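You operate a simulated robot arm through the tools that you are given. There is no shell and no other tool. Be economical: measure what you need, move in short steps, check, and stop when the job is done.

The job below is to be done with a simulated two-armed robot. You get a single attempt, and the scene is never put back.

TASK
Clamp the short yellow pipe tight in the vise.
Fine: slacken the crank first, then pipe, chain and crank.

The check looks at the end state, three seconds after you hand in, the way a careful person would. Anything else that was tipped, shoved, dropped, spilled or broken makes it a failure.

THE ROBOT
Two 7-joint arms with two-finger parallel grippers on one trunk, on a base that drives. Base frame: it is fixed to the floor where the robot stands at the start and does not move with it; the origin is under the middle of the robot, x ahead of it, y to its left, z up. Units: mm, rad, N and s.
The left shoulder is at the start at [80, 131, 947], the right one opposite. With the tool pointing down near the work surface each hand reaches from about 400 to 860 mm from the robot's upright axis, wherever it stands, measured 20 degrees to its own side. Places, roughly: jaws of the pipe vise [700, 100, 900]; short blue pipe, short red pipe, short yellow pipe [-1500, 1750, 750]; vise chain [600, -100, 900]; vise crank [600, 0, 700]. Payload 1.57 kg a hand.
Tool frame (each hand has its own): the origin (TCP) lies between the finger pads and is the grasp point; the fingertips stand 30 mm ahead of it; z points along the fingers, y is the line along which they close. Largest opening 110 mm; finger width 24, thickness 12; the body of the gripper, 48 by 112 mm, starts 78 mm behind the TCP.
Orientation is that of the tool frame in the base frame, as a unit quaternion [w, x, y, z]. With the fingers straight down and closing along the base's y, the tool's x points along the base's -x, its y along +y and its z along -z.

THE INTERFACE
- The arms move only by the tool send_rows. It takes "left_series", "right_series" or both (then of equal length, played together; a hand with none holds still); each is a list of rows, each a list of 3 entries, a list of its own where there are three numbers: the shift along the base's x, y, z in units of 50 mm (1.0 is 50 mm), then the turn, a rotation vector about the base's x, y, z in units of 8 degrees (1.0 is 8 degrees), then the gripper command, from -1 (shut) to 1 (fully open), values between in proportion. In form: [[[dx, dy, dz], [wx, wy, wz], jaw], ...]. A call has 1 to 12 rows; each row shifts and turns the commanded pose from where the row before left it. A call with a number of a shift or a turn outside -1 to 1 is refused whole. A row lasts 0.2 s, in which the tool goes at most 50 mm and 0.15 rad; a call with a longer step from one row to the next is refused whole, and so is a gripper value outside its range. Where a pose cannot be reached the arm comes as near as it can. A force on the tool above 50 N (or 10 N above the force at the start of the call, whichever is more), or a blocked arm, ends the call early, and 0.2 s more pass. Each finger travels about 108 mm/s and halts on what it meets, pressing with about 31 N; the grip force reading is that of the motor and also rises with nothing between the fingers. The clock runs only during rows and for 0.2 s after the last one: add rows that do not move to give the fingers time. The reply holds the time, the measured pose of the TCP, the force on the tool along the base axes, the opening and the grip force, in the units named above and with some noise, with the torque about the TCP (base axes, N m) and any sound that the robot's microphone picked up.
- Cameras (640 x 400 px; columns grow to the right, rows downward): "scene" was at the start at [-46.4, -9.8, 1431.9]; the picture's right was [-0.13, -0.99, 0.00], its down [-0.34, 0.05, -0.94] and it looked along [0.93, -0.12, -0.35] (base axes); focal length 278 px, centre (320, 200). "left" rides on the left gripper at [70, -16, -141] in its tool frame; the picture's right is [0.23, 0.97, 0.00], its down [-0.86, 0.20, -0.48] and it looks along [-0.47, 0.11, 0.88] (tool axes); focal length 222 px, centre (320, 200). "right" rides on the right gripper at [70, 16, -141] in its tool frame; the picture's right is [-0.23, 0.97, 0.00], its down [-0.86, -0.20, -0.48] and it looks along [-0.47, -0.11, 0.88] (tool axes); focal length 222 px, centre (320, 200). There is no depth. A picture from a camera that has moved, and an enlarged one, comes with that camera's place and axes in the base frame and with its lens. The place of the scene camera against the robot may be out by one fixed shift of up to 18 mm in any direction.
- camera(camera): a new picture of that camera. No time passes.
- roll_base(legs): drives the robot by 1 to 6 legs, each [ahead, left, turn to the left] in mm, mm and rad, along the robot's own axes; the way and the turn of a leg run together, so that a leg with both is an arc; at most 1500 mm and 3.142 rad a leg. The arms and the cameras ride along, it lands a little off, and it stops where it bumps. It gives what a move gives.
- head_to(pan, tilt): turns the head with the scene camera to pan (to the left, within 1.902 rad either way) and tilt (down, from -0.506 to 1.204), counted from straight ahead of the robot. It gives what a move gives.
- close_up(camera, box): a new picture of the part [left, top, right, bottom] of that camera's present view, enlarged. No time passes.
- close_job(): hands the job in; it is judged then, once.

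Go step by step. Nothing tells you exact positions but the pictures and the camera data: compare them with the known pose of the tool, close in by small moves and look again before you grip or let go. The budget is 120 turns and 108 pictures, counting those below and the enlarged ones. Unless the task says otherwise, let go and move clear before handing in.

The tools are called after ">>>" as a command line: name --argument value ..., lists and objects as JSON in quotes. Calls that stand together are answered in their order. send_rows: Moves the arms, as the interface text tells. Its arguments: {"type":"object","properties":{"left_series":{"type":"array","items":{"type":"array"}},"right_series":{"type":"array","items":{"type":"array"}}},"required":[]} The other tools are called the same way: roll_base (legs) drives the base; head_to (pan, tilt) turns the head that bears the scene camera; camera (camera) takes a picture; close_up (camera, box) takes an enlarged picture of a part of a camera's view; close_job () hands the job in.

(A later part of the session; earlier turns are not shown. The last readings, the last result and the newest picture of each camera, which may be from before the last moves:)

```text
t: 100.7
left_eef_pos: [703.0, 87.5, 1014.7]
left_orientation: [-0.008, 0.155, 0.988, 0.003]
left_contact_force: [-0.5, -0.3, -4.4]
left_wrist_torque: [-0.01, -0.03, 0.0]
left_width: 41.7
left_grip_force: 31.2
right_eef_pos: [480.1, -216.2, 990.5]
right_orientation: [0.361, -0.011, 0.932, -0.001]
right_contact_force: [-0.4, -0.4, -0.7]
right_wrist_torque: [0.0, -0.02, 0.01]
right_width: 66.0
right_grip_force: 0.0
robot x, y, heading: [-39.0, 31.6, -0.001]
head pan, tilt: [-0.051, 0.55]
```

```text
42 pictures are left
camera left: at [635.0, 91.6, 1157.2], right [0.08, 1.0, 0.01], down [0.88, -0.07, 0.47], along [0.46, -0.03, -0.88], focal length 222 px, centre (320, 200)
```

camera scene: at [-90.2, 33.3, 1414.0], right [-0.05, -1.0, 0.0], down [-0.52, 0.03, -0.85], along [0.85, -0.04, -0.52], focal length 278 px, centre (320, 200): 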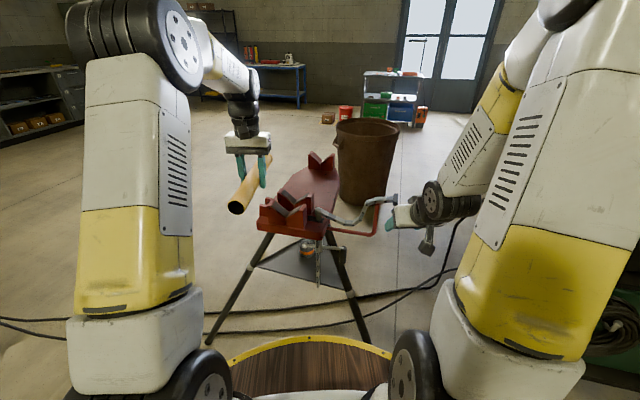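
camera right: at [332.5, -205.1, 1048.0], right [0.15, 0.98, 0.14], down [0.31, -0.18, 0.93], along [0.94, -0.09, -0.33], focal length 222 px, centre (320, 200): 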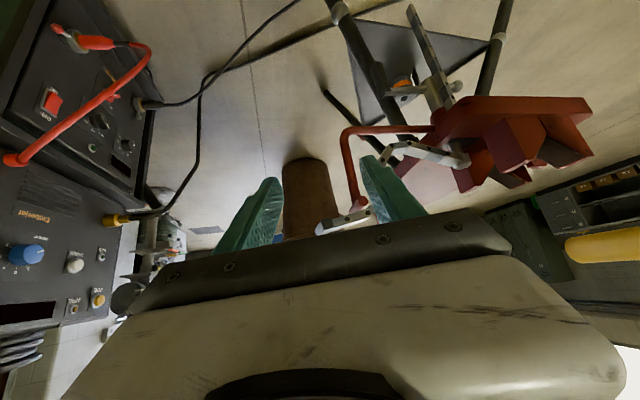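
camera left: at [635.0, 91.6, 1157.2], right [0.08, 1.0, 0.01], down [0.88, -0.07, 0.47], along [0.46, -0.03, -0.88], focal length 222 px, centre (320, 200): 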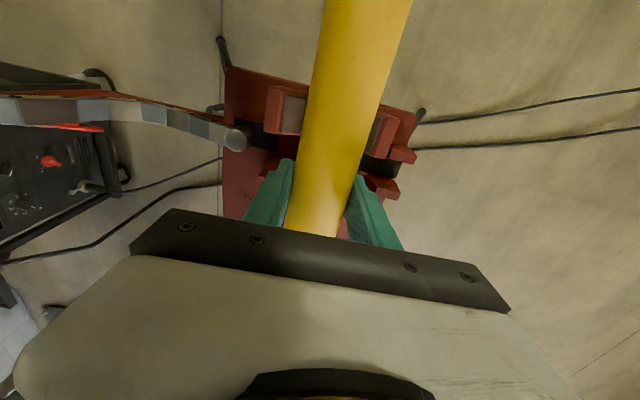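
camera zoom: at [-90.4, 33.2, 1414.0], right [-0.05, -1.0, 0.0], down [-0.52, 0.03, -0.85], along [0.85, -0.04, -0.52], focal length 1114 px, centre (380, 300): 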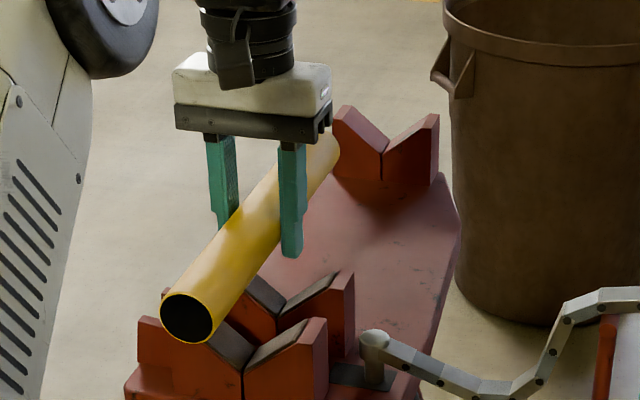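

>>> close_up --camera "left" --box '[210, 60, 430, 210]'

```text
2.67 times, centred on (320, 135) of left
camera zoom: at [635.0, 91.6, 1157.2], right [0.08, 1.0, 0.01], down [0.88, -0.07, 0.47], along [0.46, -0.03, -0.88], focal length 592 px, centre (320, 373)
```

zoom: 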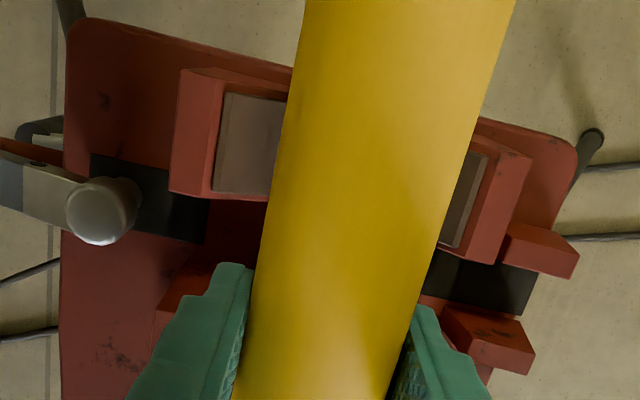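

The wrist view shows the slot and horns clearly, and the gap centre works out at about (712, 88). I'll shift there and lower to just above the V.

>>> send_rows --left_series '[[[0.18, 0.02, 0], [0, 0, 0], -0.6], [[0, 0, -0.4], [0, 0, 0], -0.6], [[0, 0, -0.4], [0, 0, 0], -0.6], [[0, 0, -0.3], [0, 0, 0], -0.6]]'

>>> close_up --camera "left" --box '[210, 60, 430, 210]'

>>> close_up --camera "scene" --box '[245, 145, 345, 225]'

```text
t: 101.7
left_eef_pos: [710.8, 90.8, 960.2]
left_orientation: [-0.008, 0.155, 0.988, 0.002]
left_contact_force: [-0.3, 0.6, -4.5]
left_wrist_torque: [0.03, 0.02, 0.0]
left_width: 41.4
left_grip_force: 31.4
right_eef_pos: [480.0, -216.4, 991.3]
right_orientation: [0.362, -0.011, 0.932, 0.0]
right_contact_force: [-0.3, -0.4, -0.3]
right_wrist_torque: [-0.02, -0.02, -0.04]
right_width: 65.9
right_grip_force: 0.0
robot x, y, heading: [-38.1, 31.7, 0.002]
head pan, tilt: [-0.051, 0.55]
```

```text
2.67 times, centred on (320, 135) of left
camera zoom: at [641.6, 94.3, 1101.6], right [0.08, 1.0, 0.01], down [0.88, -0.07, 0.46], along [0.46, -0.03, -0.89], focal length 592 px, centre (320, 373)
```

zoom: 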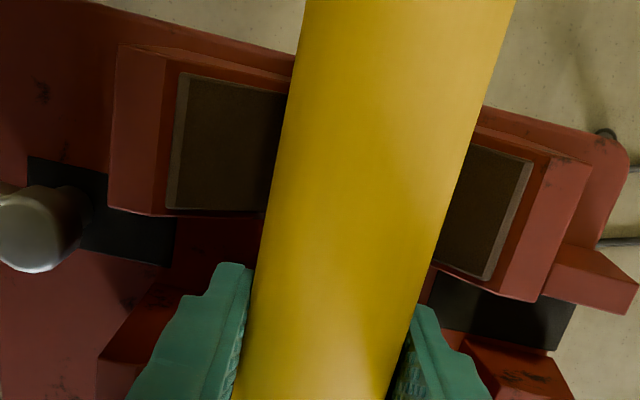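

```text
5.00 times, centred on (295, 185) of scene
camera zoom: at [-90.1, 33.2, 1414.1], right [-0.05, -1.0, 0.0], down [-0.52, 0.03, -0.85], along [0.85, -0.04, -0.52], focal length 1392 px, centre (445, 275)
```

zoom: 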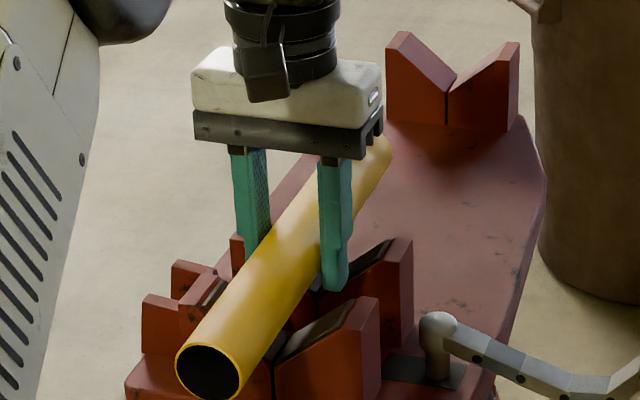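

The pipe sits about 4 mm left of the V centre. I'll correct that and lower gently until contact.

>>> send_rows --left_series '[[[0, -0.08, -0.2], [0, 0, 0], -0.6], [[0, 0, -0.25], [0, 0, 0], -0.6], [[0, 0, -0.2], [0, 0, 0], -0.6], [[0, 0, -0.1], [0, 0, 0], -0.6]]'

>>> close_up --camera "scene" --box '[245, 145, 345, 225]'

```text
t: 102.7
left_eef_pos: [711.5, 88.5, 925.3]
left_orientation: [-0.004, 0.153, 0.988, 0.003]
left_contact_force: [4.3, 9.2, 26.5]
left_wrist_torque: [0.09, -0.21, -0.29]
left_width: 42.0
left_grip_force: 30.7
right_eef_pos: [479.7, -217.1, 991.6]
right_orientation: [0.361, -0.011, 0.932, -0.001]
right_contact_force: [-0.7, -0.8, -0.4]
right_wrist_torque: [0.01, 0.03, 0.01]
right_width: 66.1
right_grip_force: 0.1
robot x, y, heading: [-43.5, 36.2, 0.003]
head pan, tilt: [-0.051, 0.55]
```

```text
5.00 times, centred on (295, 185) of scene
camera zoom: at [-90.9, 33.6, 1414.0], right [-0.05, -1.0, 0.0], down [-0.52, 0.03, -0.85], along [0.85, -0.04, -0.52], focal length 1392 px, centre (445, 275)
```

zoom: 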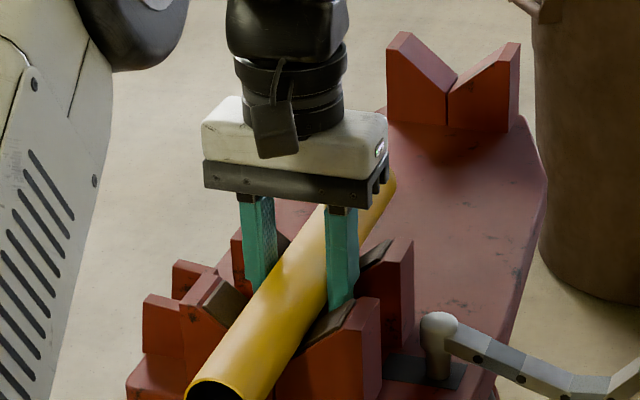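

>>> send_rows --left_series '[[[0.01, 0.05, 0.02], [0, 0, 0], -0.6], [[0, 0, 0], [0, 0, 0], -0.6]]'

>>> close_up --camera "left" --box '[150, 0, 490, 220]'

>>> close_up --camera "right" --box '[400, 60, 620, 200]'

```text
t: 103.3
left_eef_pos: [711.9, 88.9, 924.0]
left_orientation: [-0.006, 0.154, 0.988, 0.002]
left_contact_force: [13.3, 2.9, 23.9]
left_wrist_torque: [0.09, -0.04, 0.2]
left_width: 42.1
left_grip_force: 31.0
right_eef_pos: [479.9, -217.3, 991.3]
right_orientation: [0.362, -0.012, 0.932, 0.0]
right_contact_force: [-0.9, 0.6, 1.5]
right_wrist_torque: [-0.02, 0.02, 0.0]
right_width: 66.0
right_grip_force: 0.1
robot x, y, heading: [-40.0, 34.4, 0.001]
head pan, tilt: [-0.051, 0.55]
```

```text
1.82 times, centred on (320, 110) of left
camera zoom: at [641.7, 92.2, 1066.0], right [0.08, 1.0, 0.0], down [0.88, -0.07, 0.47], along [0.47, -0.03, -0.88], focal length 404 px, centre (320, 364)
```

zoom: 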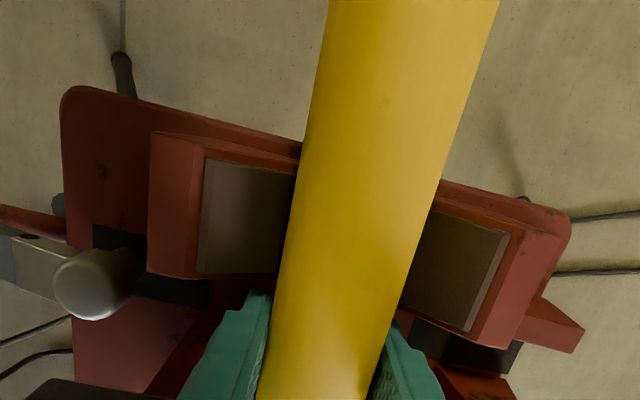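

```text
2.86 times, centred on (510, 130) of right
camera zoom: at [332.3, -205.2, 1048.2], right [0.15, 0.98, 0.14], down [0.31, -0.18, 0.93], along [0.94, -0.09, -0.33], focal length 635 px, centre (-223, 400)
```

zoom: 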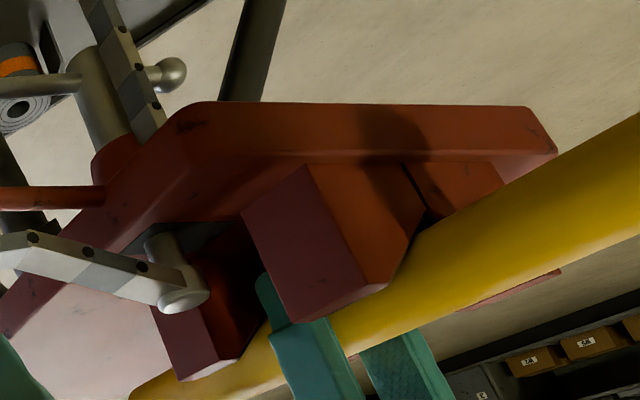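

The pipe rests in both V jaws with the force carried by them. I'll release gently and check that it stays.

>>> send_rows --left_series '[[[0.03, 0, 0.02], [0, 0, 0], -0.3], [[0, 0, 0], [0, 0, 0], -0.1], [[0, 0, 0], [0, 0, 0], 0.1], [[0, 0, 0], [0, 0, 0], 0.15]]'

>>> close_up --camera "left" --box '[150, 0, 490, 220]'

```text
t: 104.3
left_eef_pos: [712.2, 87.6, 924.3]
left_orientation: [-0.008, 0.155, 0.988, 0.003]
left_contact_force: [-0.7, -0.6, 0.3]
left_wrist_torque: [0.01, 0.01, 0.02]
left_width: 63.1
left_grip_force: 0.0
right_eef_pos: [480.6, -218.3, 992.0]
right_orientation: [0.362, -0.011, 0.932, -0.001]
right_contact_force: [0.4, 0.0, 0.3]
right_wrist_torque: [0.0, 0.03, 0.03]
right_width: 65.9
right_grip_force: 0.0
robot x, y, heading: [-44.0, 37.2, 0.003]
head pan, tilt: [-0.051, 0.55]
```

```text
1.82 times, centred on (320, 110) of left
camera zoom: at [643.0, 92.8, 1066.2], right [0.08, 1.0, 0.01], down [0.88, -0.07, 0.46], along [0.46, -0.03, -0.89], focal length 404 px, centre (320, 364)
```

zoom: 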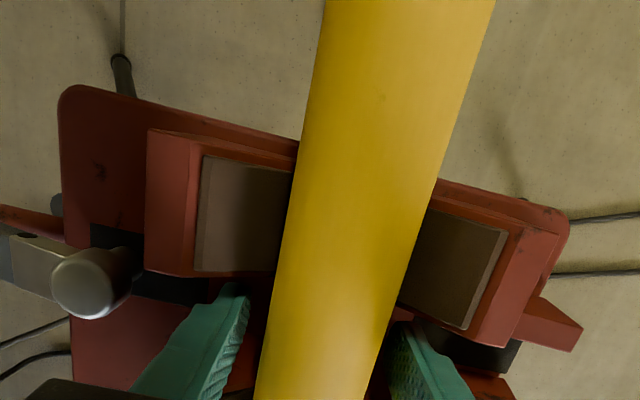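

The pipe stays seated. I'll lift the left hand straight up and away to the left, then inspect the chain end.

>>> send_rows --left_series '[[[0, 0, 0.3], [0, 0, 0], 0.15], [[0, 0, 0.6], [0, 0, 0], 0.15], [[0, 0, 0.8], [0, 0, 0], 0.15], [[0, 0, 0.9], [0, 0, 0], 0.15], [[-0.5, 0.4, 0.7], [0, 0, 0], 0.15], [[-0.7, 0.6, 0.3], [0, 0, 0], 0.15], [[-0.7, 0.7, 0], [0, 0, 0], 0.15], [[-0.7, 0.7, 0], [0, 0, 0], 0.15], [[-0.7, 0.7, 0], [0, 0, 0], 0.15], [[-0.7, 0.7, 0], [0, 0, 0], 0.15]]'

>>> head_to --pan -0.2 --tilt 0.6

>>> camera --camera "scene"

>>> close_up --camera "right" --box '[280, 110, 520, 260]'

```text
t: 106.5
left_eef_pos: [510.6, 279.0, 1100.4]
left_orientation: [-0.007, 0.156, 0.988, 0.002]
left_contact_force: [0.4, 0.0, 0.0]
left_wrist_torque: [0.03, 0.02, 0.01]
left_width: 63.2
left_grip_force: 0.0
right_eef_pos: [479.7, -216.9, 990.8]
right_orientation: [0.362, -0.012, 0.932, 0.0]
right_contact_force: [-0.5, 0.6, 0.1]
right_wrist_torque: [0.01, 0.02, -0.01]
right_width: 66.0
right_grip_force: 0.1
robot x, y, heading: [-38.8, 38.5, 0.004]
head pan, tilt: [-0.051, 0.55]
```

```text
t: 107.2
left_eef_pos: [510.9, 279.0, 1100.5]
left_orientation: [-0.008, 0.155, 0.988, 0.002]
left_contact_force: [-0.8, 0.0, -0.2]
left_wrist_torque: [-0.01, -0.03, -0.01]
left_width: 63.3
left_grip_force: 0.1
right_eef_pos: [480.2, -217.4, 991.7]
right_orientation: [0.362, -0.012, 0.932, -0.001]
right_contact_force: [0.4, -0.1, -0.6]
right_wrist_torque: [0.01, -0.01, 0.02]
right_width: 66.0
right_grip_force: 0.2
robot x, y, heading: [-38.6, 34.5, 0.003]
head pan, tilt: [-0.201, 0.6]
```

```text
34 pictures are left
camera scene: at [-93.3, 20.2, 1409.6], right [-0.2, -0.98, 0.0], down [-0.55, 0.11, -0.83], along [0.81, -0.16, -0.56], focal length 278 px, centre (320, 200)
```

scene: 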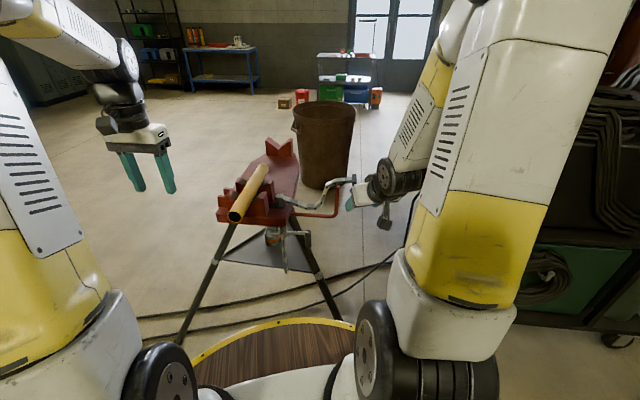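

```text
2.67 times, centred on (400, 185) of right
camera zoom: at [332.5, -205.0, 1048.0], right [0.15, 0.98, 0.14], down [0.31, -0.18, 0.93], along [0.94, -0.09, -0.33], focal length 592 px, centre (107, 240)
```

zoom: 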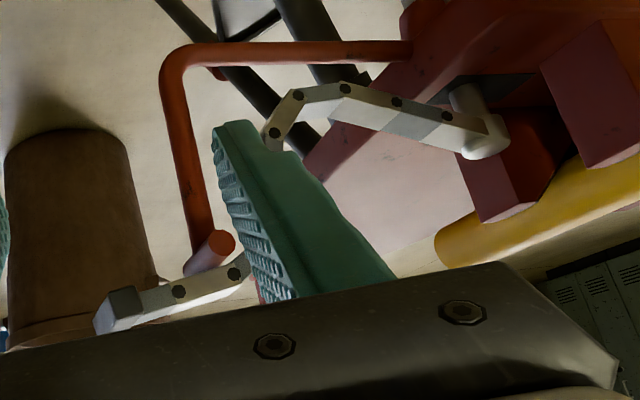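

The pipe lies in the V jaws. The chain's T-bar is near (621, -232, 978), and the horns to hook it behind are on the left at about 125 mm from the pipe axis. I'll raise the right hand, point it down and turn it so it can grip the bar by its ends.

>>> send_rows --right_series '[[[-0.2, 0, 0.5], [0, 0.9, 0], 0.6], [[-0.2, 0, 0.5], [0, 0.9, 0], 0.6], [[0, 0, 0.5], [0, 0.9, 0], 0.6], [[0, 0, 0.5], [0, 0.9, 0], 0.6], [[0, 0, 0.5], [0, 0.9, 0], 0.6], [[0, 0, 0.3], [0, 0.8, 0], 0.6]]'

>>> send_rows --right_series '[[[0, 0, 0], [0, 0, 1], 0.6], [[0, 0, 0], [0, 0, 1], 0.6], [[0, 0, 0], [0, 0, 1], 0.6], [[0, 0, 0], [0, 0, 1], 0.6], [[0, 0, 0], [0, 0, 1], 0.6], [[0, 0, 0], [0, 0, 1], 0.6], [[0, 0, 0], [0, 0, 1], 0.6], [[0, 0, 0], [0, 0, 1], 0.6], [[0, 0, 0], [0, 0, 1], 0.6]]'

>>> roll_base --legs '[[60, 68, 0]]'

>>> camera --camera "scene"

```text
t: 108.6
left_eef_pos: [511.8, 279.7, 1100.3]
left_orientation: [-0.008, 0.154, 0.988, 0.002]
left_contact_force: [-0.2, 0.2, 0.0]
left_wrist_torque: [-0.02, -0.03, -0.01]
left_width: 63.3
left_grip_force: 0.0
right_eef_pos: [460.0, -215.1, 1125.4]
right_orientation: [-0.001, -0.011, 1.0, 0.003]
right_contact_force: [-0.9, 0.4, 1.0]
right_wrist_torque: [0.0, -0.03, 0.0]
right_width: 88.3
right_grip_force: 0.1
right hand out of reach, approached as far as the arm can: row 1
robot x, y, heading: [-43.6, 33.4, 0.0]
head pan, tilt: [-0.201, 0.6]
```

```text
t: 110.6
left_eef_pos: [510.6, 280.8, 1100.3]
left_orientation: [-0.007, 0.155, 0.988, 0.002]
left_contact_force: [-0.6, 0.0, -0.2]
left_wrist_torque: [0.01, -0.01, 0.05]
left_width: 63.0
left_grip_force: 0.2
right_eef_pos: [460.7, -215.7, 1124.3]
right_orientation: [-0.001, -0.598, 0.802, 0.003]
right_contact_force: [0.4, 0.1, -0.3]
right_wrist_torque: [0.02, 0.0, 0.0]
right_width: 88.1
right_grip_force: 0.1
robot x, y, heading: [-40.1, 33.9, -0.002]
head pan, tilt: [-0.201, 0.6]
```

```text
t: 111.7
left_eef_pos: [572.1, 347.0, 1099.8]
left_orientation: [-0.009, 0.154, 0.988, 0.002]
left_contact_force: [-0.1, 0.1, -0.2]
left_wrist_torque: [0.02, -0.01, -0.02]
left_width: 63.3
left_grip_force: 0.1
right_eef_pos: [523.1, -147.9, 1126.0]
right_orientation: [-0.003, -0.597, 0.803, 0.002]
right_contact_force: [0.0, 0.5, 0.5]
right_wrist_torque: [0.01, -0.04, -0.02]
right_width: 87.9
right_grip_force: 0.1
robot x, y, heading: [18.1, 101.1, -0.0]
head pan, tilt: [-0.201, 0.6]
```

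```text
32 pictures are left
camera scene: at [-32.4, 87.8, 1409.5], right [-0.2, -0.98, 0.0], down [-0.55, 0.11, -0.82], along [0.81, -0.16, -0.57], focal length 278 px, centre (320, 200)
```

scene: 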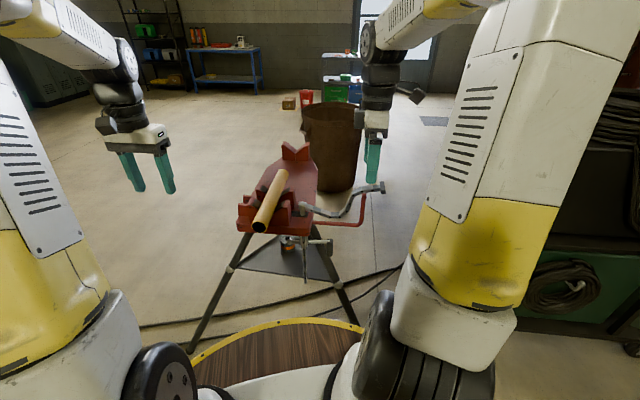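

>>> send_rows --right_series '[[[0.5, -0.4, 0], [0, 0, 0], 0.6], [[0.5, -0.4, 0], [0, 0, 0], 0.6], [[0.5, -0.45, -0.3], [0, 0, 0], 0.6], [[0.45, -0.45, -0.3], [0, 0, 0], 0.6]]'

>>> close_up --camera "right" --box '[200, 0, 440, 240]'

>>> close_up --camera "scene" --box '[290, 110, 430, 230]'

```text
t: 112.7
left_eef_pos: [571.5, 347.8, 1099.5]
left_orientation: [-0.008, 0.155, 0.988, 0.002]
left_contact_force: [-0.9, 0.5, -0.3]
left_wrist_torque: [0.01, 0.01, -0.01]
left_width: 63.3
left_grip_force: 0.1
right_eef_pos: [621.7, -234.0, 1096.6]
right_orientation: [-0.001, -0.597, 0.803, 0.003]
right_contact_force: [-0.8, 0.4, 0.6]
right_wrist_torque: [0.0, -0.05, 0.0]
right_width: 88.2
right_grip_force: 0.0
robot x, y, heading: [19.7, 103.7, 0.003]
head pan, tilt: [-0.201, 0.6]
```

```text
1.67 times, centred on (320, 120) of right
camera zoom: at [585.5, -297.9, 1236.9], right [-0.87, 0.5, 0.01], down [0.44, 0.76, 0.48], along [0.23, 0.42, -0.88], focal length 370 px, centre (320, 333)
```

zoom: 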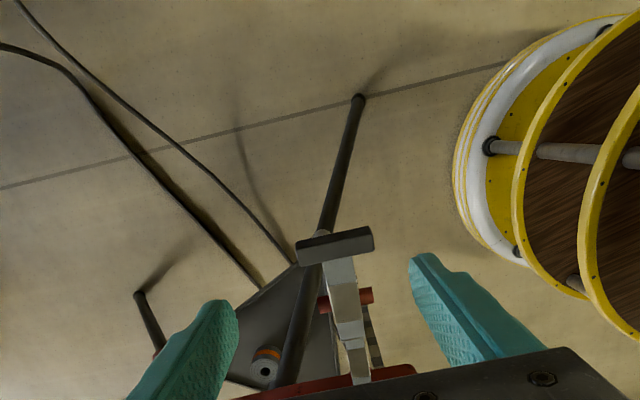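

```text
3.33 times, centred on (360, 170) of scene
camera zoom: at [-32.6, 88.1, 1409.5], right [-0.2, -0.98, 0.0], down [-0.55, 0.11, -0.83], along [0.81, -0.16, -0.56], focal length 928 px, centre (187, 300)
```

zoom: 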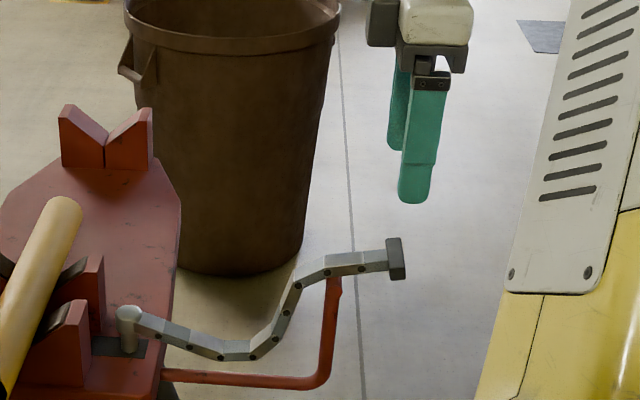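

The T-bar centre triangulates to (610, -228, 982), about 57 mm long. I'll align and descend over it with the fingers at its ends.

>>> send_rows --right_series '[[[-0.23, 0.12, -0.4], [0, 0, 0], 0.6], [[0, 0, -0.5], [0, 0, 0], 0.6], [[0, 0, -0.5], [0, 0, 0], 0.6], [[0, 0, -0.2], [0, 0, 0], 0.6]]'

>>> close_up --camera "right" --box '[200, 100, 440, 250]'

>>> close_up --camera "scene" --box '[320, 140, 420, 220]'

```text
t: 113.7
left_eef_pos: [570.6, 346.4, 1100.4]
left_orientation: [-0.008, 0.155, 0.988, 0.003]
left_contact_force: [1.0, -0.4, 0.4]
left_wrist_torque: [0.01, -0.02, 0.01]
left_width: 63.4
left_grip_force: 0.0
right_eef_pos: [610.1, -228.4, 1014.3]
right_orientation: [-0.002, -0.597, 0.803, 0.002]
right_contact_force: [0.6, -0.6, 1.0]
right_wrist_torque: [-0.01, -0.02, -0.01]
right_width: 87.7
right_grip_force: 0.1
robot x, y, heading: [16.9, 104.2, 0.006]
head pan, tilt: [-0.201, 0.6]
```

```text
2.67 times, centred on (320, 175) of right
camera zoom: at [574.3, -291.2, 1155.7], right [-0.87, 0.5, 0.01], down [0.44, 0.76, 0.48], along [0.23, 0.42, -0.88], focal length 592 px, centre (320, 267)
```

zoom: 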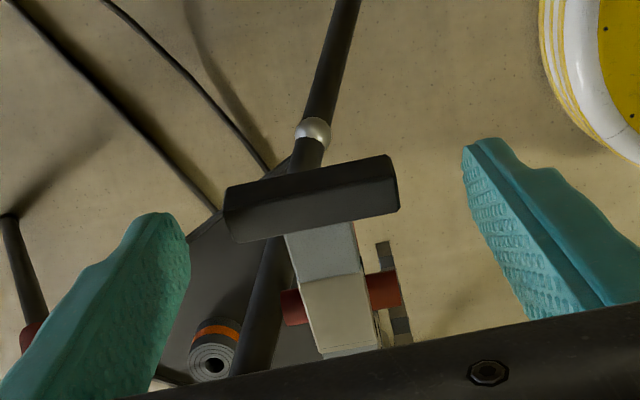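

```text
5.00 times, centred on (370, 180) of scene
camera zoom: at [-32.3, 87.9, 1409.5], right [-0.2, -0.98, 0.0], down [-0.55, 0.11, -0.82], along [0.81, -0.16, -0.57], focal length 1392 px, centre (70, 300)
```

zoom: 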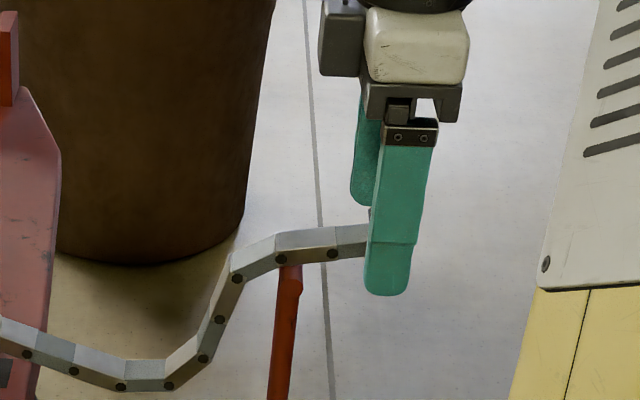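

>>> send_rows --right_series '[[[0, -0.04, -0.3], [0, 0, 0], 0.6], [[0, 0, -0.3], [0, 0, 0], 0.6], [[0, 0, 0], [0, 0, 0], 0.3], [[0, 0, 0], [0, 0, 0], 0.0], [[0, 0, 0], [0, 0, 0], -0.2], [[0, 0, 0], [0, 0, 0], -0.2]]'

>>> close_up --camera "right" --box '[200, 100, 440, 250]'

```text
t: 115.1
left_eef_pos: [572.0, 347.2, 1100.5]
left_orientation: [-0.008, 0.155, 0.988, 0.002]
left_contact_force: [-0.1, 0.1, 0.9]
left_wrist_torque: [-0.01, 0.03, 0.03]
left_width: 63.2
left_grip_force: 0.0
right_eef_pos: [610.3, -229.8, 983.4]
right_orientation: [-0.002, -0.596, 0.803, 0.002]
right_contact_force: [11.1, -3.9, -3.7]
right_wrist_torque: [-0.4, -0.48, -0.22]
right_width: 51.9
right_grip_force: 45.7
robot x, y, heading: [19.8, 104.9, 0.002]
head pan, tilt: [-0.201, 0.6]
```

```text
2.67 times, centred on (320, 175) of right
camera zoom: at [575.0, -293.5, 1124.9], right [-0.87, 0.5, 0.0], down [0.44, 0.76, 0.48], along [0.23, 0.42, -0.88], focal length 592 px, centre (320, 267)
```

zoom: 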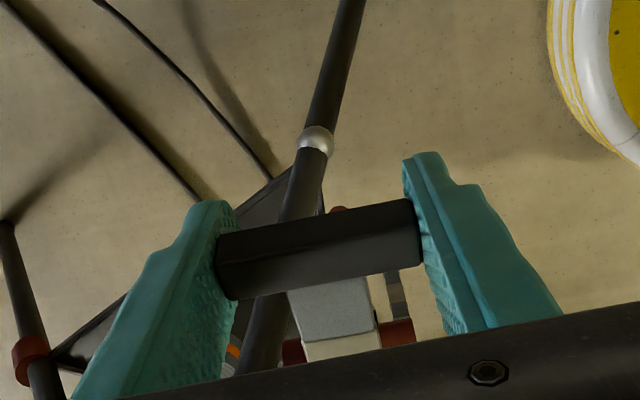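

The T-bar is held (52 mm). Now I'll carry it up in an arc over the post, and swing the left hand further out of the way.

>>> send_rows --right_series '[[[0.06, 0, 0.5], [0, 0, 0], -0.3], [[0.1, 0.25, 0.6], [0, 0, 0], -0.3], [[0.15, 0.45, 0.6], [0, 0, 0], -0.3], [[0.18, 0.6, 0.5], [0, 0, 0], -0.3], [[0.2, 0.65, 0.4], [0, 0, 0], -0.3], [[0.22, 0.7, 0.3], [0, 0, 0], -0.3], [[0.22, 0.7, 0.2], [0, 0, 0], -0.3], [[0.22, 0.7, 0.1], [0, 0, 0], -0.3]]' --left_series '[[[-0.4, 0.3, 0], [0, 0, 0], 0.15], [[-0.4, 0.3, 0], [0, 0, 0], 0.15], [[-0.4, 0.3, 0], [0, 0, 0], 0.15], [[-0.4, 0.3, 0], [0, 0, 0], 0.15], [[-0.4, 0.2, 0], [0, 0, 0], 0.15], [[-0.4, 0, 0], [0, 0, 0], 0.15], [[-0.4, 0, 0], [0, 0, 0], 0.15], [[0, 0, 0], [0, 0, 0], 0.15]]'

>>> close_up --camera "scene" --box '[230, 70, 430, 230]'

```text
t: 116.9
left_eef_pos: [432.3, 417.3, 1100.2]
left_orientation: [-0.008, 0.154, 0.988, 0.002]
left_contact_force: [-0.4, -0.1, 0.0]
left_wrist_torque: [-0.01, -0.05, 0.0]
left_width: 63.5
left_grip_force: 0.2
right_eef_pos: [677.5, -27.5, 1144.8]
right_orientation: [0.0, -0.597, 0.802, 0.002]
right_contact_force: [-0.9, -0.8, -0.1]
right_wrist_torque: [0.04, -0.02, 0.01]
right_width: 38.3
right_grip_force: 0.1
robot x, y, heading: [17.3, 102.6, 0.005]
head pan, tilt: [-0.201, 0.6]
```

```text
2.50 times, centred on (330, 150) of scene
camera zoom: at [-32.2, 87.6, 1409.5], right [-0.2, -0.98, 0.0], down [-0.55, 0.11, -0.82], along [0.81, -0.16, -0.57], focal length 696 px, centre (295, 325)
```

zoom: 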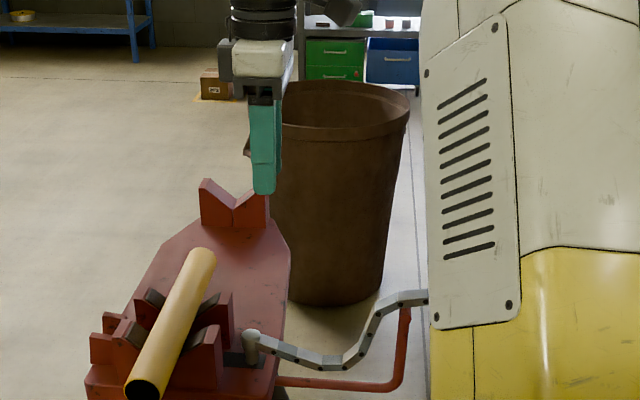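

The fingers slipped off the bar; the chain is still on its rest. I'll go back above it and look.

>>> send_rows --right_series '[[[-0.25, -0.8, 0], [0, 0, 0], 0.6], [[-0.25, -0.8, 0], [0, 0, 0], 0.6], [[-0.25, -0.8, 0], [0, 0, 0], 0.6], [[-0.25, -0.8, -0.3], [0, 0, 0], 0.6], [[-0.25, -0.75, -0.6], [0, 0, 0], 0.6], [[-0.05, -0.07, -0.7], [0, 0, 0], 0.6], [[0, 0, -0.7], [0, 0, 0], 0.6]]'

>>> close_up --camera "right" --box '[200, 80, 440, 250]'

>>> close_up --camera "scene" --box '[280, 130, 420, 230]'

```text
t: 118.5
left_eef_pos: [432.9, 417.0, 1100.0]
left_orientation: [-0.007, 0.155, 0.988, 0.002]
left_contact_force: [-0.8, 0.8, -0.3]
left_wrist_torque: [0.02, -0.04, 0.0]
left_width: 63.4
left_grip_force: 0.1
right_eef_pos: [611.3, -228.1, 1029.9]
right_orientation: [-0.003, -0.597, 0.802, 0.003]
right_contact_force: [0.1, 0.0, 1.0]
right_wrist_torque: [-0.02, -0.03, 0.01]
right_width: 88.0
right_grip_force: 0.2
robot x, y, heading: [20.3, 103.5, 0.003]
head pan, tilt: [-0.201, 0.6]
```

```text
2.35 times, centred on (320, 165) of right
camera zoom: at [576.1, -292.9, 1170.8], right [-0.87, 0.5, 0.01], down [0.44, 0.76, 0.48], along [0.23, 0.42, -0.88], focal length 523 px, centre (320, 282)
```

zoom: 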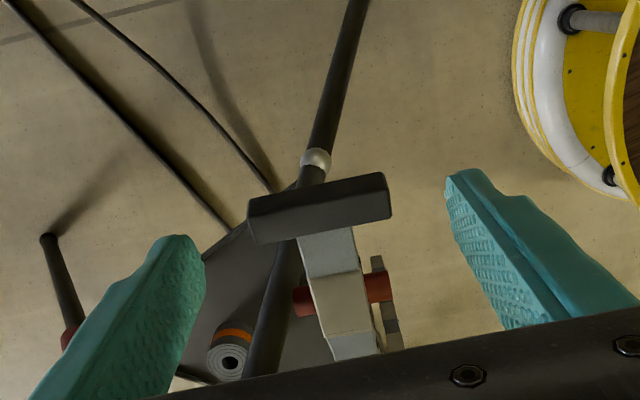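

```text
4.00 times, centred on (350, 180) of scene
camera zoom: at [-32.5, 87.9, 1409.5], right [-0.2, -0.98, 0.0], down [-0.55, 0.11, -0.83], along [0.81, -0.16, -0.56], focal length 1114 px, centre (200, 280)
```

zoom: 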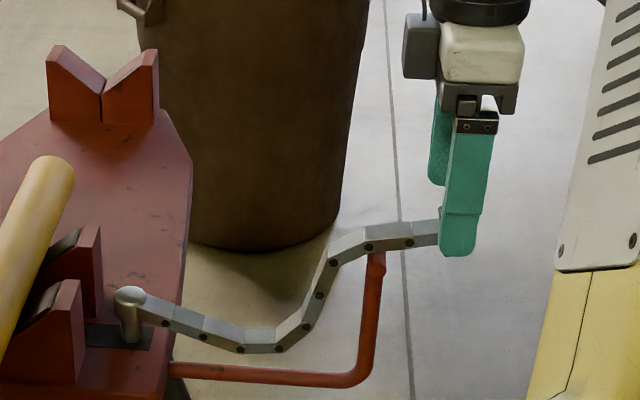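

The chain hasn't moved, so the first grip just slid off. I'll regrip lower on the fingers with full closing force and lift slowly, checking the width.

>>> send_rows --right_series '[[[0.03, -0.04, -0.5], [0, 0, 0], 0.6], [[0, 0, -0.5], [0, 0, 0], 0.6], [[0, 0, 0], [0, 0, 0], 0.2], [[0, 0, 0], [0, 0, 0], -0.3], [[0, 0, 0], [0, 0, 0], -1], [[0, 0, 0], [0, 0, 0], -1]]'

>>> send_rows --right_series '[[[0, 0, 0.1], [0, 0, 0], -1], [[0, 0, 0.1], [0, 0, 0], -1], [[0, 0.0, 0.1], [0, 0, 0], -1]]'

```text
t: 119.9
left_eef_pos: [431.1, 417.9, 1100.8]
left_orientation: [-0.008, 0.155, 0.988, 0.003]
left_contact_force: [0.2, 0.1, 0.6]
left_wrist_torque: [0.02, 0.0, 0.04]
left_width: 63.2
left_grip_force: 0.0
right_eef_pos: [609.9, -230.4, 979.3]
right_orientation: [-0.004, -0.597, 0.803, 0.005]
right_contact_force: [-21.5, 6.9, -2.5]
right_wrist_torque: [-0.51, 0.23, -0.57]
right_width: 51.9
right_grip_force: 45.1
robot x, y, heading: [19.0, 107.3, -0.001]
head pan, tilt: [-0.201, 0.6]
```

```text
t: 120.7
left_eef_pos: [431.9, 418.4, 1100.8]
left_orientation: [-0.008, 0.154, 0.988, 0.003]
left_contact_force: [0.2, -0.8, 0.4]
left_wrist_torque: [0.0, -0.02, 0.0]
left_width: 63.4
left_grip_force: 0.0
right_eef_pos: [612.8, -226.5, 995.7]
right_orientation: [-0.001, -0.598, 0.801, 0.004]
right_contact_force: [-21.0, 22.8, -12.5]
right_wrist_torque: [-1.28, -0.21, -0.67]
right_width: 51.9
right_grip_force: 45.1
robot x, y, heading: [23.6, 102.9, 0.002]
head pan, tilt: [-0.201, 0.6]
```

>>> send_rows --right_series '[[[-0.08, 0.03, 0], [0, 0, 0], -1], [[0, 0, 0], [0, 0, 0], -1], [[0, 0, 0], [0, 0, 0], -1]]'

>>> close_up --camera "scene" --box '[280, 130, 420, 230]'

```text
t: 121.5
left_eef_pos: [433.2, 417.8, 1099.7]
left_orientation: [-0.007, 0.154, 0.988, 0.003]
left_contact_force: [0.1, -0.5, 0.3]
left_wrist_torque: [0.02, -0.05, 0.0]
left_width: 63.4
left_grip_force: 0.0
right_eef_pos: [612.0, -225.8, 995.9]
right_orientation: [-0.001, -0.598, 0.802, 0.001]
right_contact_force: [14.0, 20.4, -9.7]
right_wrist_torque: [0.16, -0.46, -0.45]
right_width: 52.2
right_grip_force: 45.0
robot x, y, heading: [24.4, 105.6, 0.002]
head pan, tilt: [-0.201, 0.6]
```

```text
4.00 times, centred on (350, 180) of scene
camera zoom: at [-31.2, 88.6, 1409.6], right [-0.2, -0.98, 0.0], down [-0.55, 0.11, -0.82], along [0.81, -0.16, -0.57], focal length 1114 px, centre (200, 280)
```

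zoom: 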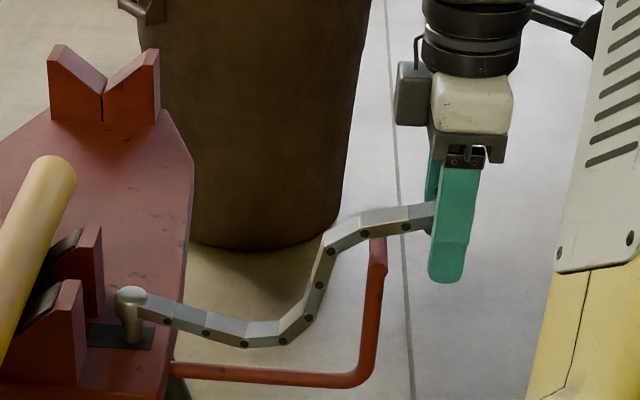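

The bar holds now and the chain has lifted off the rest, though its joints are stiff. I'll move slowly inward and upward so it folds rather than pulls.

>>> send_rows --right_series '[[[0.1, 0.18, 0.25], [0, 0, 0], -1], [[0.07, 0.22, 0.25], [0, 0, 0], -1], [[0.07, 0.22, 0.25], [0, 0, 0], -1], [[0.07, 0.22, 0.22], [0, 0, 0], -1]]'

```text
t: 122.5
left_eef_pos: [431.4, 415.7, 1101.7]
left_orientation: [-0.007, 0.155, 0.988, 0.003]
left_contact_force: [0.8, -0.5, 0.4]
left_wrist_torque: [-0.05, 0.0, 0.0]
left_width: 63.5
left_grip_force: 0.0
right_eef_pos: [623.2, -188.7, 1046.5]
right_orientation: [-0.002, -0.595, 0.803, 0.001]
right_contact_force: [-13.3, -25.1, 18.5]
right_wrist_torque: [-0.01, -0.33, -0.29]
right_width: 52.3
right_grip_force: 45.1
robot x, y, heading: [20.3, 105.9, -0.001]
head pan, tilt: [-0.201, 0.6]
```

>>> send_rows --right_series '[[[0, 0, 0], [0, 0, 0], -1], [[0, 0, 0], [0, 0, 0], -1]]'

>>> close_up --camera "scene" --box '[280, 110, 420, 230]'

```text
t: 123.1
left_eef_pos: [431.9, 416.1, 1101.5]
left_orientation: [-0.008, 0.155, 0.988, 0.004]
left_contact_force: [0.3, 0.1, 0.6]
left_wrist_torque: [0.01, -0.01, -0.03]
left_width: 63.3
left_grip_force: 0.0
right_eef_pos: [623.4, -187.4, 1044.1]
right_orientation: [-0.003, -0.597, 0.802, 0.002]
right_contact_force: [-11.5, -24.6, 19.9]
right_wrist_torque: [0.18, -0.68, -0.25]
right_width: 51.5
right_grip_force: 44.7
robot x, y, heading: [19.7, 103.8, -0.001]
head pan, tilt: [-0.201, 0.6]
```

```text
3.33 times, centred on (350, 170) of scene
camera zoom: at [-33.4, 87.0, 1409.5], right [-0.2, -0.98, 0.0], down [-0.55, 0.11, -0.83], along [0.81, -0.16, -0.56], focal length 928 px, centre (220, 300)
```

zoom: 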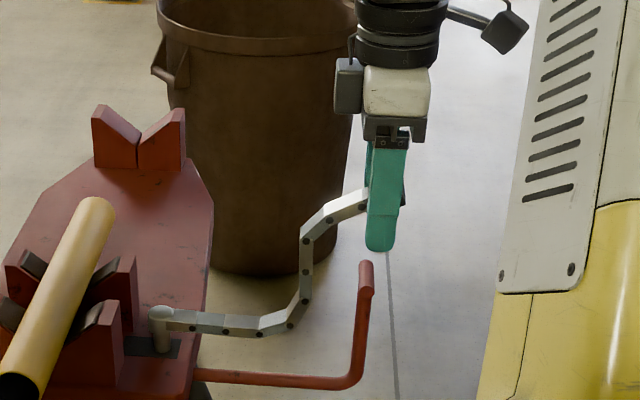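

The chain holds its shape by joint friction, so I'll swing it around the post on a constant-radius arc, where the least force is needed.

>>> send_rows --right_series '[[[0.07, 0.21, 0.28], [0, 0, 0], -1], [[0.09, 0.27, 0.3], [0, 0, 0], -1], [[0.09, 0.29, 0.28], [0, 0, 0], -1], [[0.1, 0.3, 0.26], [0, 0, 0], -1], [[0.11, 0.32, 0.22], [0, 0, 0], -1], [[0.11, 0.34, 0.18], [0, 0, 0], -1], [[0.12, 0.36, 0.16], [0, 0, 0], -1]]'

>>> close_up --camera "scene" --box '[240, 90, 400, 230]'

```text
t: 124.7
left_eef_pos: [432.9, 417.9, 1102.2]
left_orientation: [-0.008, 0.155, 0.988, 0.002]
left_contact_force: [0.0, -0.6, -0.3]
left_wrist_torque: [0.01, 0.0, 0.0]
left_width: 63.2
left_grip_force: 0.0
right_eef_pos: [656.9, -83.7, 1129.2]
right_orientation: [-0.003, -0.596, 0.803, 0.002]
right_contact_force: [-5.8, -1.5, -6.5]
right_wrist_torque: [-1.14, -0.18, -0.12]
right_width: 51.7
right_grip_force: 44.5
robot x, y, heading: [18.4, 103.5, 0.001]
head pan, tilt: [-0.201, 0.6]
```

```text
2.86 times, centred on (320, 160) of scene
camera zoom: at [-32.7, 87.7, 1409.5], right [-0.2, -0.98, 0.0], down [-0.55, 0.11, -0.83], along [0.81, -0.16, -0.56], focal length 796 px, centre (320, 314)
```

zoom: 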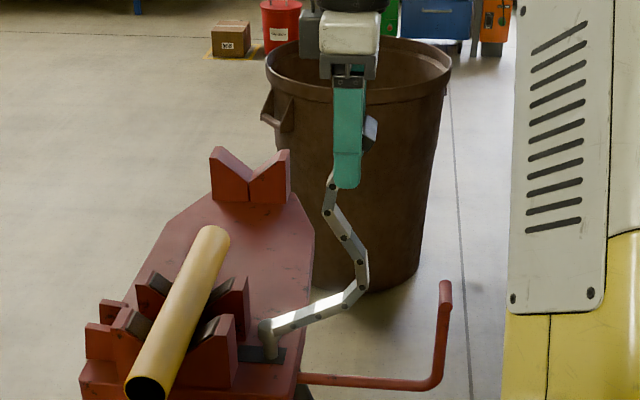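

Works well, with low forces. Continuing the arc over the post.

>>> send_rows --right_series '[[[0.125, 0.38, 0.14], [0, 0, 0], -1], [[0.125, 0.38, 0.1], [0, 0, 0], -1], [[0.13, 0.39, 0.08], [0, 0, 0], -1], [[0.125, 0.38, 0.04], [0, 0, 0], -1], [[0.13, 0.39, 0], [0, 0, 0], -1], [[0.13, 0.39, -0.04], [0, 0, 0], -1], [[0.125, 0.38, -0.1], [0, 0, 0], -1], [[0.125, 0.38, -0.12], [0, 0, 0], -1]]'

>>> close_up --camera "scene" --box '[240, 90, 400, 230]'

```text
t: 126.5
left_eef_pos: [431.7, 418.5, 1100.0]
left_orientation: [-0.007, 0.154, 0.988, 0.003]
left_contact_force: [0.1, -0.1, -0.5]
left_wrist_torque: [-0.03, -0.02, 0.02]
left_width: 63.4
left_grip_force: 0.0
right_eef_pos: [709.6, 73.1, 1132.7]
right_orientation: [-0.002, -0.597, 0.802, 0.003]
right_contact_force: [0.0, -0.4, 0.8]
right_wrist_torque: [-0.01, -0.01, 0.03]
right_width: 0.0
right_grip_force: 21.3
robot x, y, heading: [24.0, 100.4, 0.006]
head pan, tilt: [-0.201, 0.6]
```

```text
2.86 times, centred on (320, 160) of scene
camera zoom: at [-32.4, 87.8, 1409.5], right [-0.2, -0.98, 0.0], down [-0.55, 0.11, -0.82], along [0.81, -0.16, -0.57], focal length 796 px, centre (320, 314)
```

zoom: 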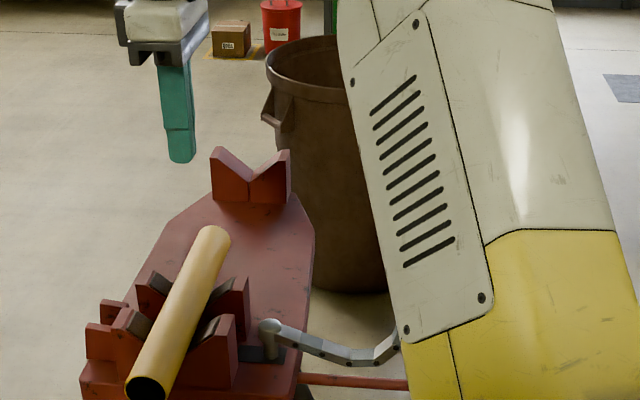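

The bar pivoted out of the grip because I held it off-centre, toward its chain side. The chain fell back on its rest, so I'll return and take a better-centred grip.

>>> send_rows --right_series '[[[0, 0, 0.2], [0, 0, 0], 0.6], [[-0.26, -0.8, 0], [0, 0, 0], 0.6], [[-0.26, -0.8, 0], [0, 0, 0], 0.6], [[-0.26, -0.8, 0], [0, 0, 0], 0.6], [[-0.26, -0.8, 0], [0, 0, 0], 0.6], [[-0.26, -0.8, 0], [0, 0, 0], 0.6], [[-0.26, -0.8, 0], [0, 0, 0], 0.6], [[-0.26, -0.8, 0], [0, 0, 0], 0.6], [[-0.24, -0.66, -0.4], [0, 0, 0], 0.6], [[0, 0, -0.8], [0, 0, 0], 0.6], [[0, 0, -0.8], [0, 0, 0], 0.6]]'

>>> close_up --camera "right" --box '[200, 80, 440, 250]'

>>> close_up --camera "scene" --box '[340, 130, 420, 200]'

```text
t: 128.9
left_eef_pos: [432.3, 417.7, 1099.8]
left_orientation: [-0.007, 0.155, 0.988, 0.002]
left_contact_force: [1.1, 0.0, 0.0]
left_wrist_torque: [-0.03, -0.01, 0.01]
left_width: 63.2
left_grip_force: 0.1
right_eef_pos: [606.9, -242.8, 1041.6]
right_orientation: [-0.001, -0.597, 0.802, 0.003]
right_contact_force: [-0.1, 0.5, 0.3]
right_wrist_torque: [-0.03, -0.03, -0.01]
right_width: 87.9
right_grip_force: 0.0
robot x, y, heading: [19.4, 103.2, 0.002]
head pan, tilt: [-0.201, 0.6]
```

```text
2.35 times, centred on (320, 165) of right
camera zoom: at [571.3, -306.0, 1182.1], right [-0.87, 0.5, 0.01], down [0.44, 0.76, 0.48], along [0.23, 0.42, -0.88], focal length 523 px, centre (320, 282)
```

zoom: 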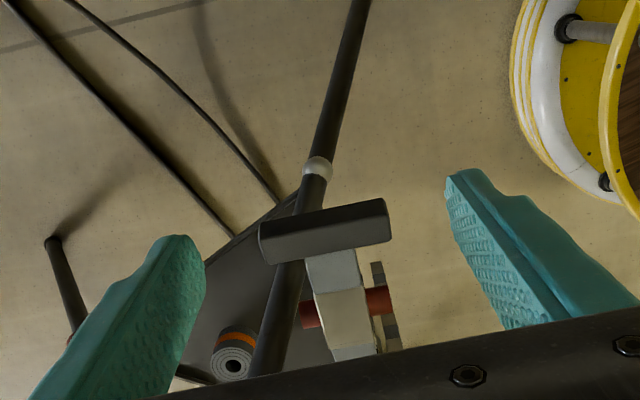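

```text
5.71 times, centred on (380, 165) of scene
camera zoom: at [-32.6, 88.0, 1409.5], right [-0.2, -0.98, 0.0], down [-0.55, 0.11, -0.83], along [0.81, -0.16, -0.56], focal length 1591 px, centre (-23, 400)
```

zoom: 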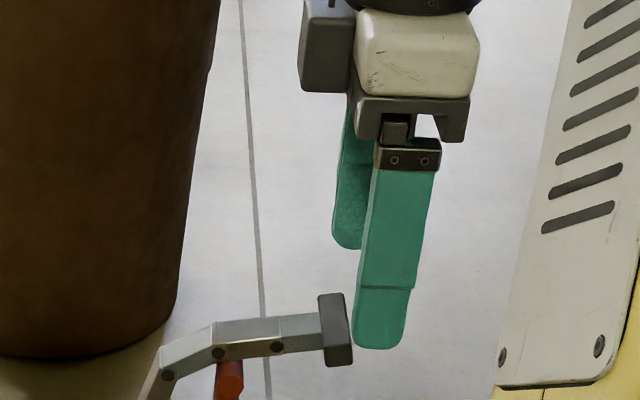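

The bar centre is again at (612, -228.5, 980). The chain really pivots about 18 mm to the right of the post centre, which explains the push and then the pull that broke the grip. I'll regrip and follow an arc about that pivot.

>>> send_rows --right_series '[[[0.1, 0.28, 0], [0, 0, 0], 0.6], [[0, 0, -0.6], [0, 0, 0], 0.6], [[0, 0, -0.64], [0, 0, 0], 0.6], [[0, 0, 0], [0, 0, 0], 0.2], [[0, 0, 0], [0, 0, 0], -0.2], [[0, 0, 0], [0, 0, 0], -1], [[0, 0, 0], [0, 0, 0], -1]]'

>>> send_rows --right_series '[[[0.062, 0.19, 0.46], [0, 0, 0], -1], [[0.056, 0.17, 0.35], [0, 0, 0], -1], [[0.068, 0.21, 0.34], [0, 0, 0], -1], [[0.075, 0.23, 0.32], [0, 0, 0], -1], [[0.087, 0.27, 0.29], [0, 0, 0], -1]]'

```text
t: 130.5
left_eef_pos: [432.2, 417.3, 1099.9]
left_orientation: [-0.008, 0.155, 0.988, 0.002]
left_contact_force: [0.0, 1.3, 0.2]
left_wrist_torque: [0.01, -0.02, 0.0]
left_width: 63.3
left_grip_force: 0.0
right_eef_pos: [610.1, -226.9, 979.0]
right_orientation: [-0.004, -0.597, 0.803, 0.005]
right_contact_force: [-19.7, 9.0, -3.7]
right_wrist_torque: [-0.57, 0.04, -0.56]
right_width: 52.1
right_grip_force: 45.0
robot x, y, heading: [18.7, 104.2, -0.003]
head pan, tilt: [-0.201, 0.6]
```

```text
t: 131.7
left_eef_pos: [432.7, 416.0, 1101.5]
left_orientation: [-0.007, 0.155, 0.988, 0.002]
left_contact_force: [-0.3, -0.1, -0.4]
left_wrist_torque: [0.01, 0.02, -0.04]
left_width: 63.5
left_grip_force: 0.0
right_eef_pos: [628.2, -175.2, 1070.2]
right_orientation: [-0.001, -0.596, 0.803, 0.002]
right_contact_force: [-25.2, -1.7, -0.1]
right_wrist_torque: [-1.14, -0.17, -0.49]
right_width: 52.0
right_grip_force: 45.6
robot x, y, heading: [16.7, 100.8, 0.001]
head pan, tilt: [-0.201, 0.6]
```

Radial forces are now near zero. I'll relieve the sideways force slightly and continue.

>>> send_rows --right_series '[[[-0.05, 0.02, 0], [0, 0, 0], -1], [[0.09, 0.275, 0.28], [0, 0, 0], -1], [[0.1, 0.3, 0.24], [0, 0, 0], -1], [[0.106, 0.32, 0.22], [0, 0, 0], -1], [[0.112, 0.34, 0.18], [0, 0, 0], -1], [[0.116, 0.35, 0.16], [0, 0, 0], -1], [[0.118, 0.36, 0.12], [0, 0, 0], -1]]'

>>> close_up --camera "scene" --box '[240, 90, 400, 230]'

```text
t: 133.3
left_eef_pos: [431.7, 417.3, 1100.7]
left_orientation: [-0.007, 0.155, 0.988, 0.002]
left_contact_force: [-0.5, -1.0, 0.3]
left_wrist_torque: [0.03, 0.0, 0.03]
left_width: 63.3
left_grip_force: 0.0
right_eef_pos: [659.3, -77.2, 1129.9]
right_orientation: [0.0, -0.598, 0.802, 0.002]
right_contact_force: [12.9, -15.0, 14.5]
right_wrist_torque: [-0.82, -0.12, 0.19]
right_width: 51.6
right_grip_force: 44.9
robot x, y, heading: [18.4, 103.7, 0.0]
head pan, tilt: [-0.201, 0.6]
```

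```text
2.86 times, centred on (320, 160) of scene
camera zoom: at [-32.1, 87.2, 1409.5], right [-0.2, -0.98, 0.0], down [-0.55, 0.11, -0.82], along [0.81, -0.16, -0.57], focal length 796 px, centre (320, 314)
```

zoom: 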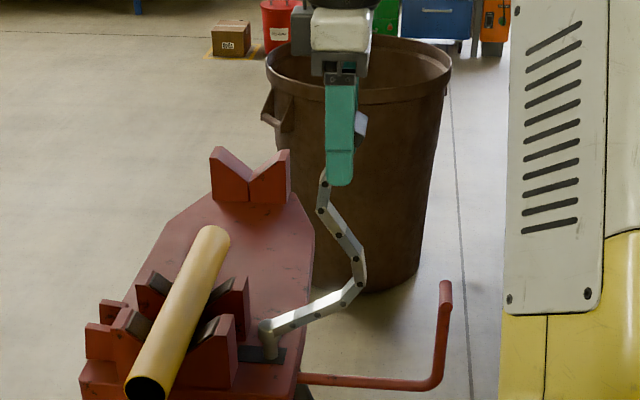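

>>> send_rows --right_series '[[[-0.03, -0.02, 0.16], [0, 0, 0], -1], [[0.127, 0.39, 0.1], [0, 0, 0], -1], [[0.129, 0.395, 0.06], [0, 0, 0], -1], [[0.13, 0.4, 0.02], [0, 0, 0], -1]]'

```text
t: 134.3
left_eef_pos: [433.8, 415.6, 1100.2]
left_orientation: [-0.008, 0.155, 0.988, 0.001]
left_contact_force: [-0.1, -1.0, 0.4]
left_wrist_torque: [0.01, -0.01, -0.01]
left_width: 63.5
left_grip_force: 0.1
right_eef_pos: [677.6, -18.5, 1146.5]
right_orientation: [0.0, -0.595, 0.803, 0.001]
right_contact_force: [30.2, -14.2, 3.1]
right_wrist_torque: [-0.88, 0.3, 0.37]
right_width: 51.6
right_grip_force: 44.9
robot x, y, heading: [18.8, 103.7, 0.007]
head pan, tilt: [-0.201, 0.6]
```

>>> send_rows --right_series '[[[0.08, -0.02, 0], [0, 0, 0], -1], [[0.135, 0.4, -0.02], [0, 0, 0], -1], [[0.133, 0.395, -0.06], [0, 0, 0], -1], [[0.132, 0.39, -0.1], [0, 0, 0], -1]]'

>>> close_up --camera "scene" --box '[240, 90, 400, 230]'

```text
t: 135.3
left_eef_pos: [431.5, 417.5, 1101.1]
left_orientation: [-0.007, 0.155, 0.988, 0.003]
left_contact_force: [0.0, 0.3, -0.2]
left_wrist_torque: [0.02, -0.03, 0.03]
left_width: 63.4
left_grip_force: 0.0
right_eef_pos: [697.7, 45.9, 1138.3]
right_orientation: [-0.003, -0.598, 0.801, 0.005]
right_contact_force: [-12.7, 5.1, 22.2]
right_wrist_torque: [-0.8, -0.15, 0.05]
right_width: 51.7
right_grip_force: 45.0
robot x, y, heading: [20.6, 102.6, 0.001]
head pan, tilt: [-0.201, 0.6]
```

```text
2.86 times, centred on (320, 160) of scene
camera zoom: at [-34.0, 88.2, 1409.5], right [-0.2, -0.98, 0.0], down [-0.55, 0.11, -0.83], along [0.81, -0.16, -0.56], focal length 796 px, centre (320, 314)
```

zoom: 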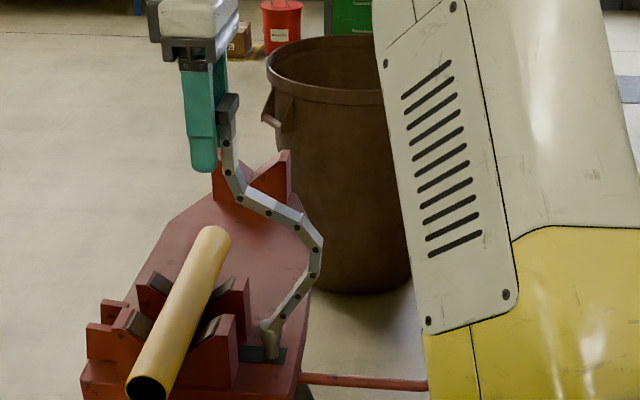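

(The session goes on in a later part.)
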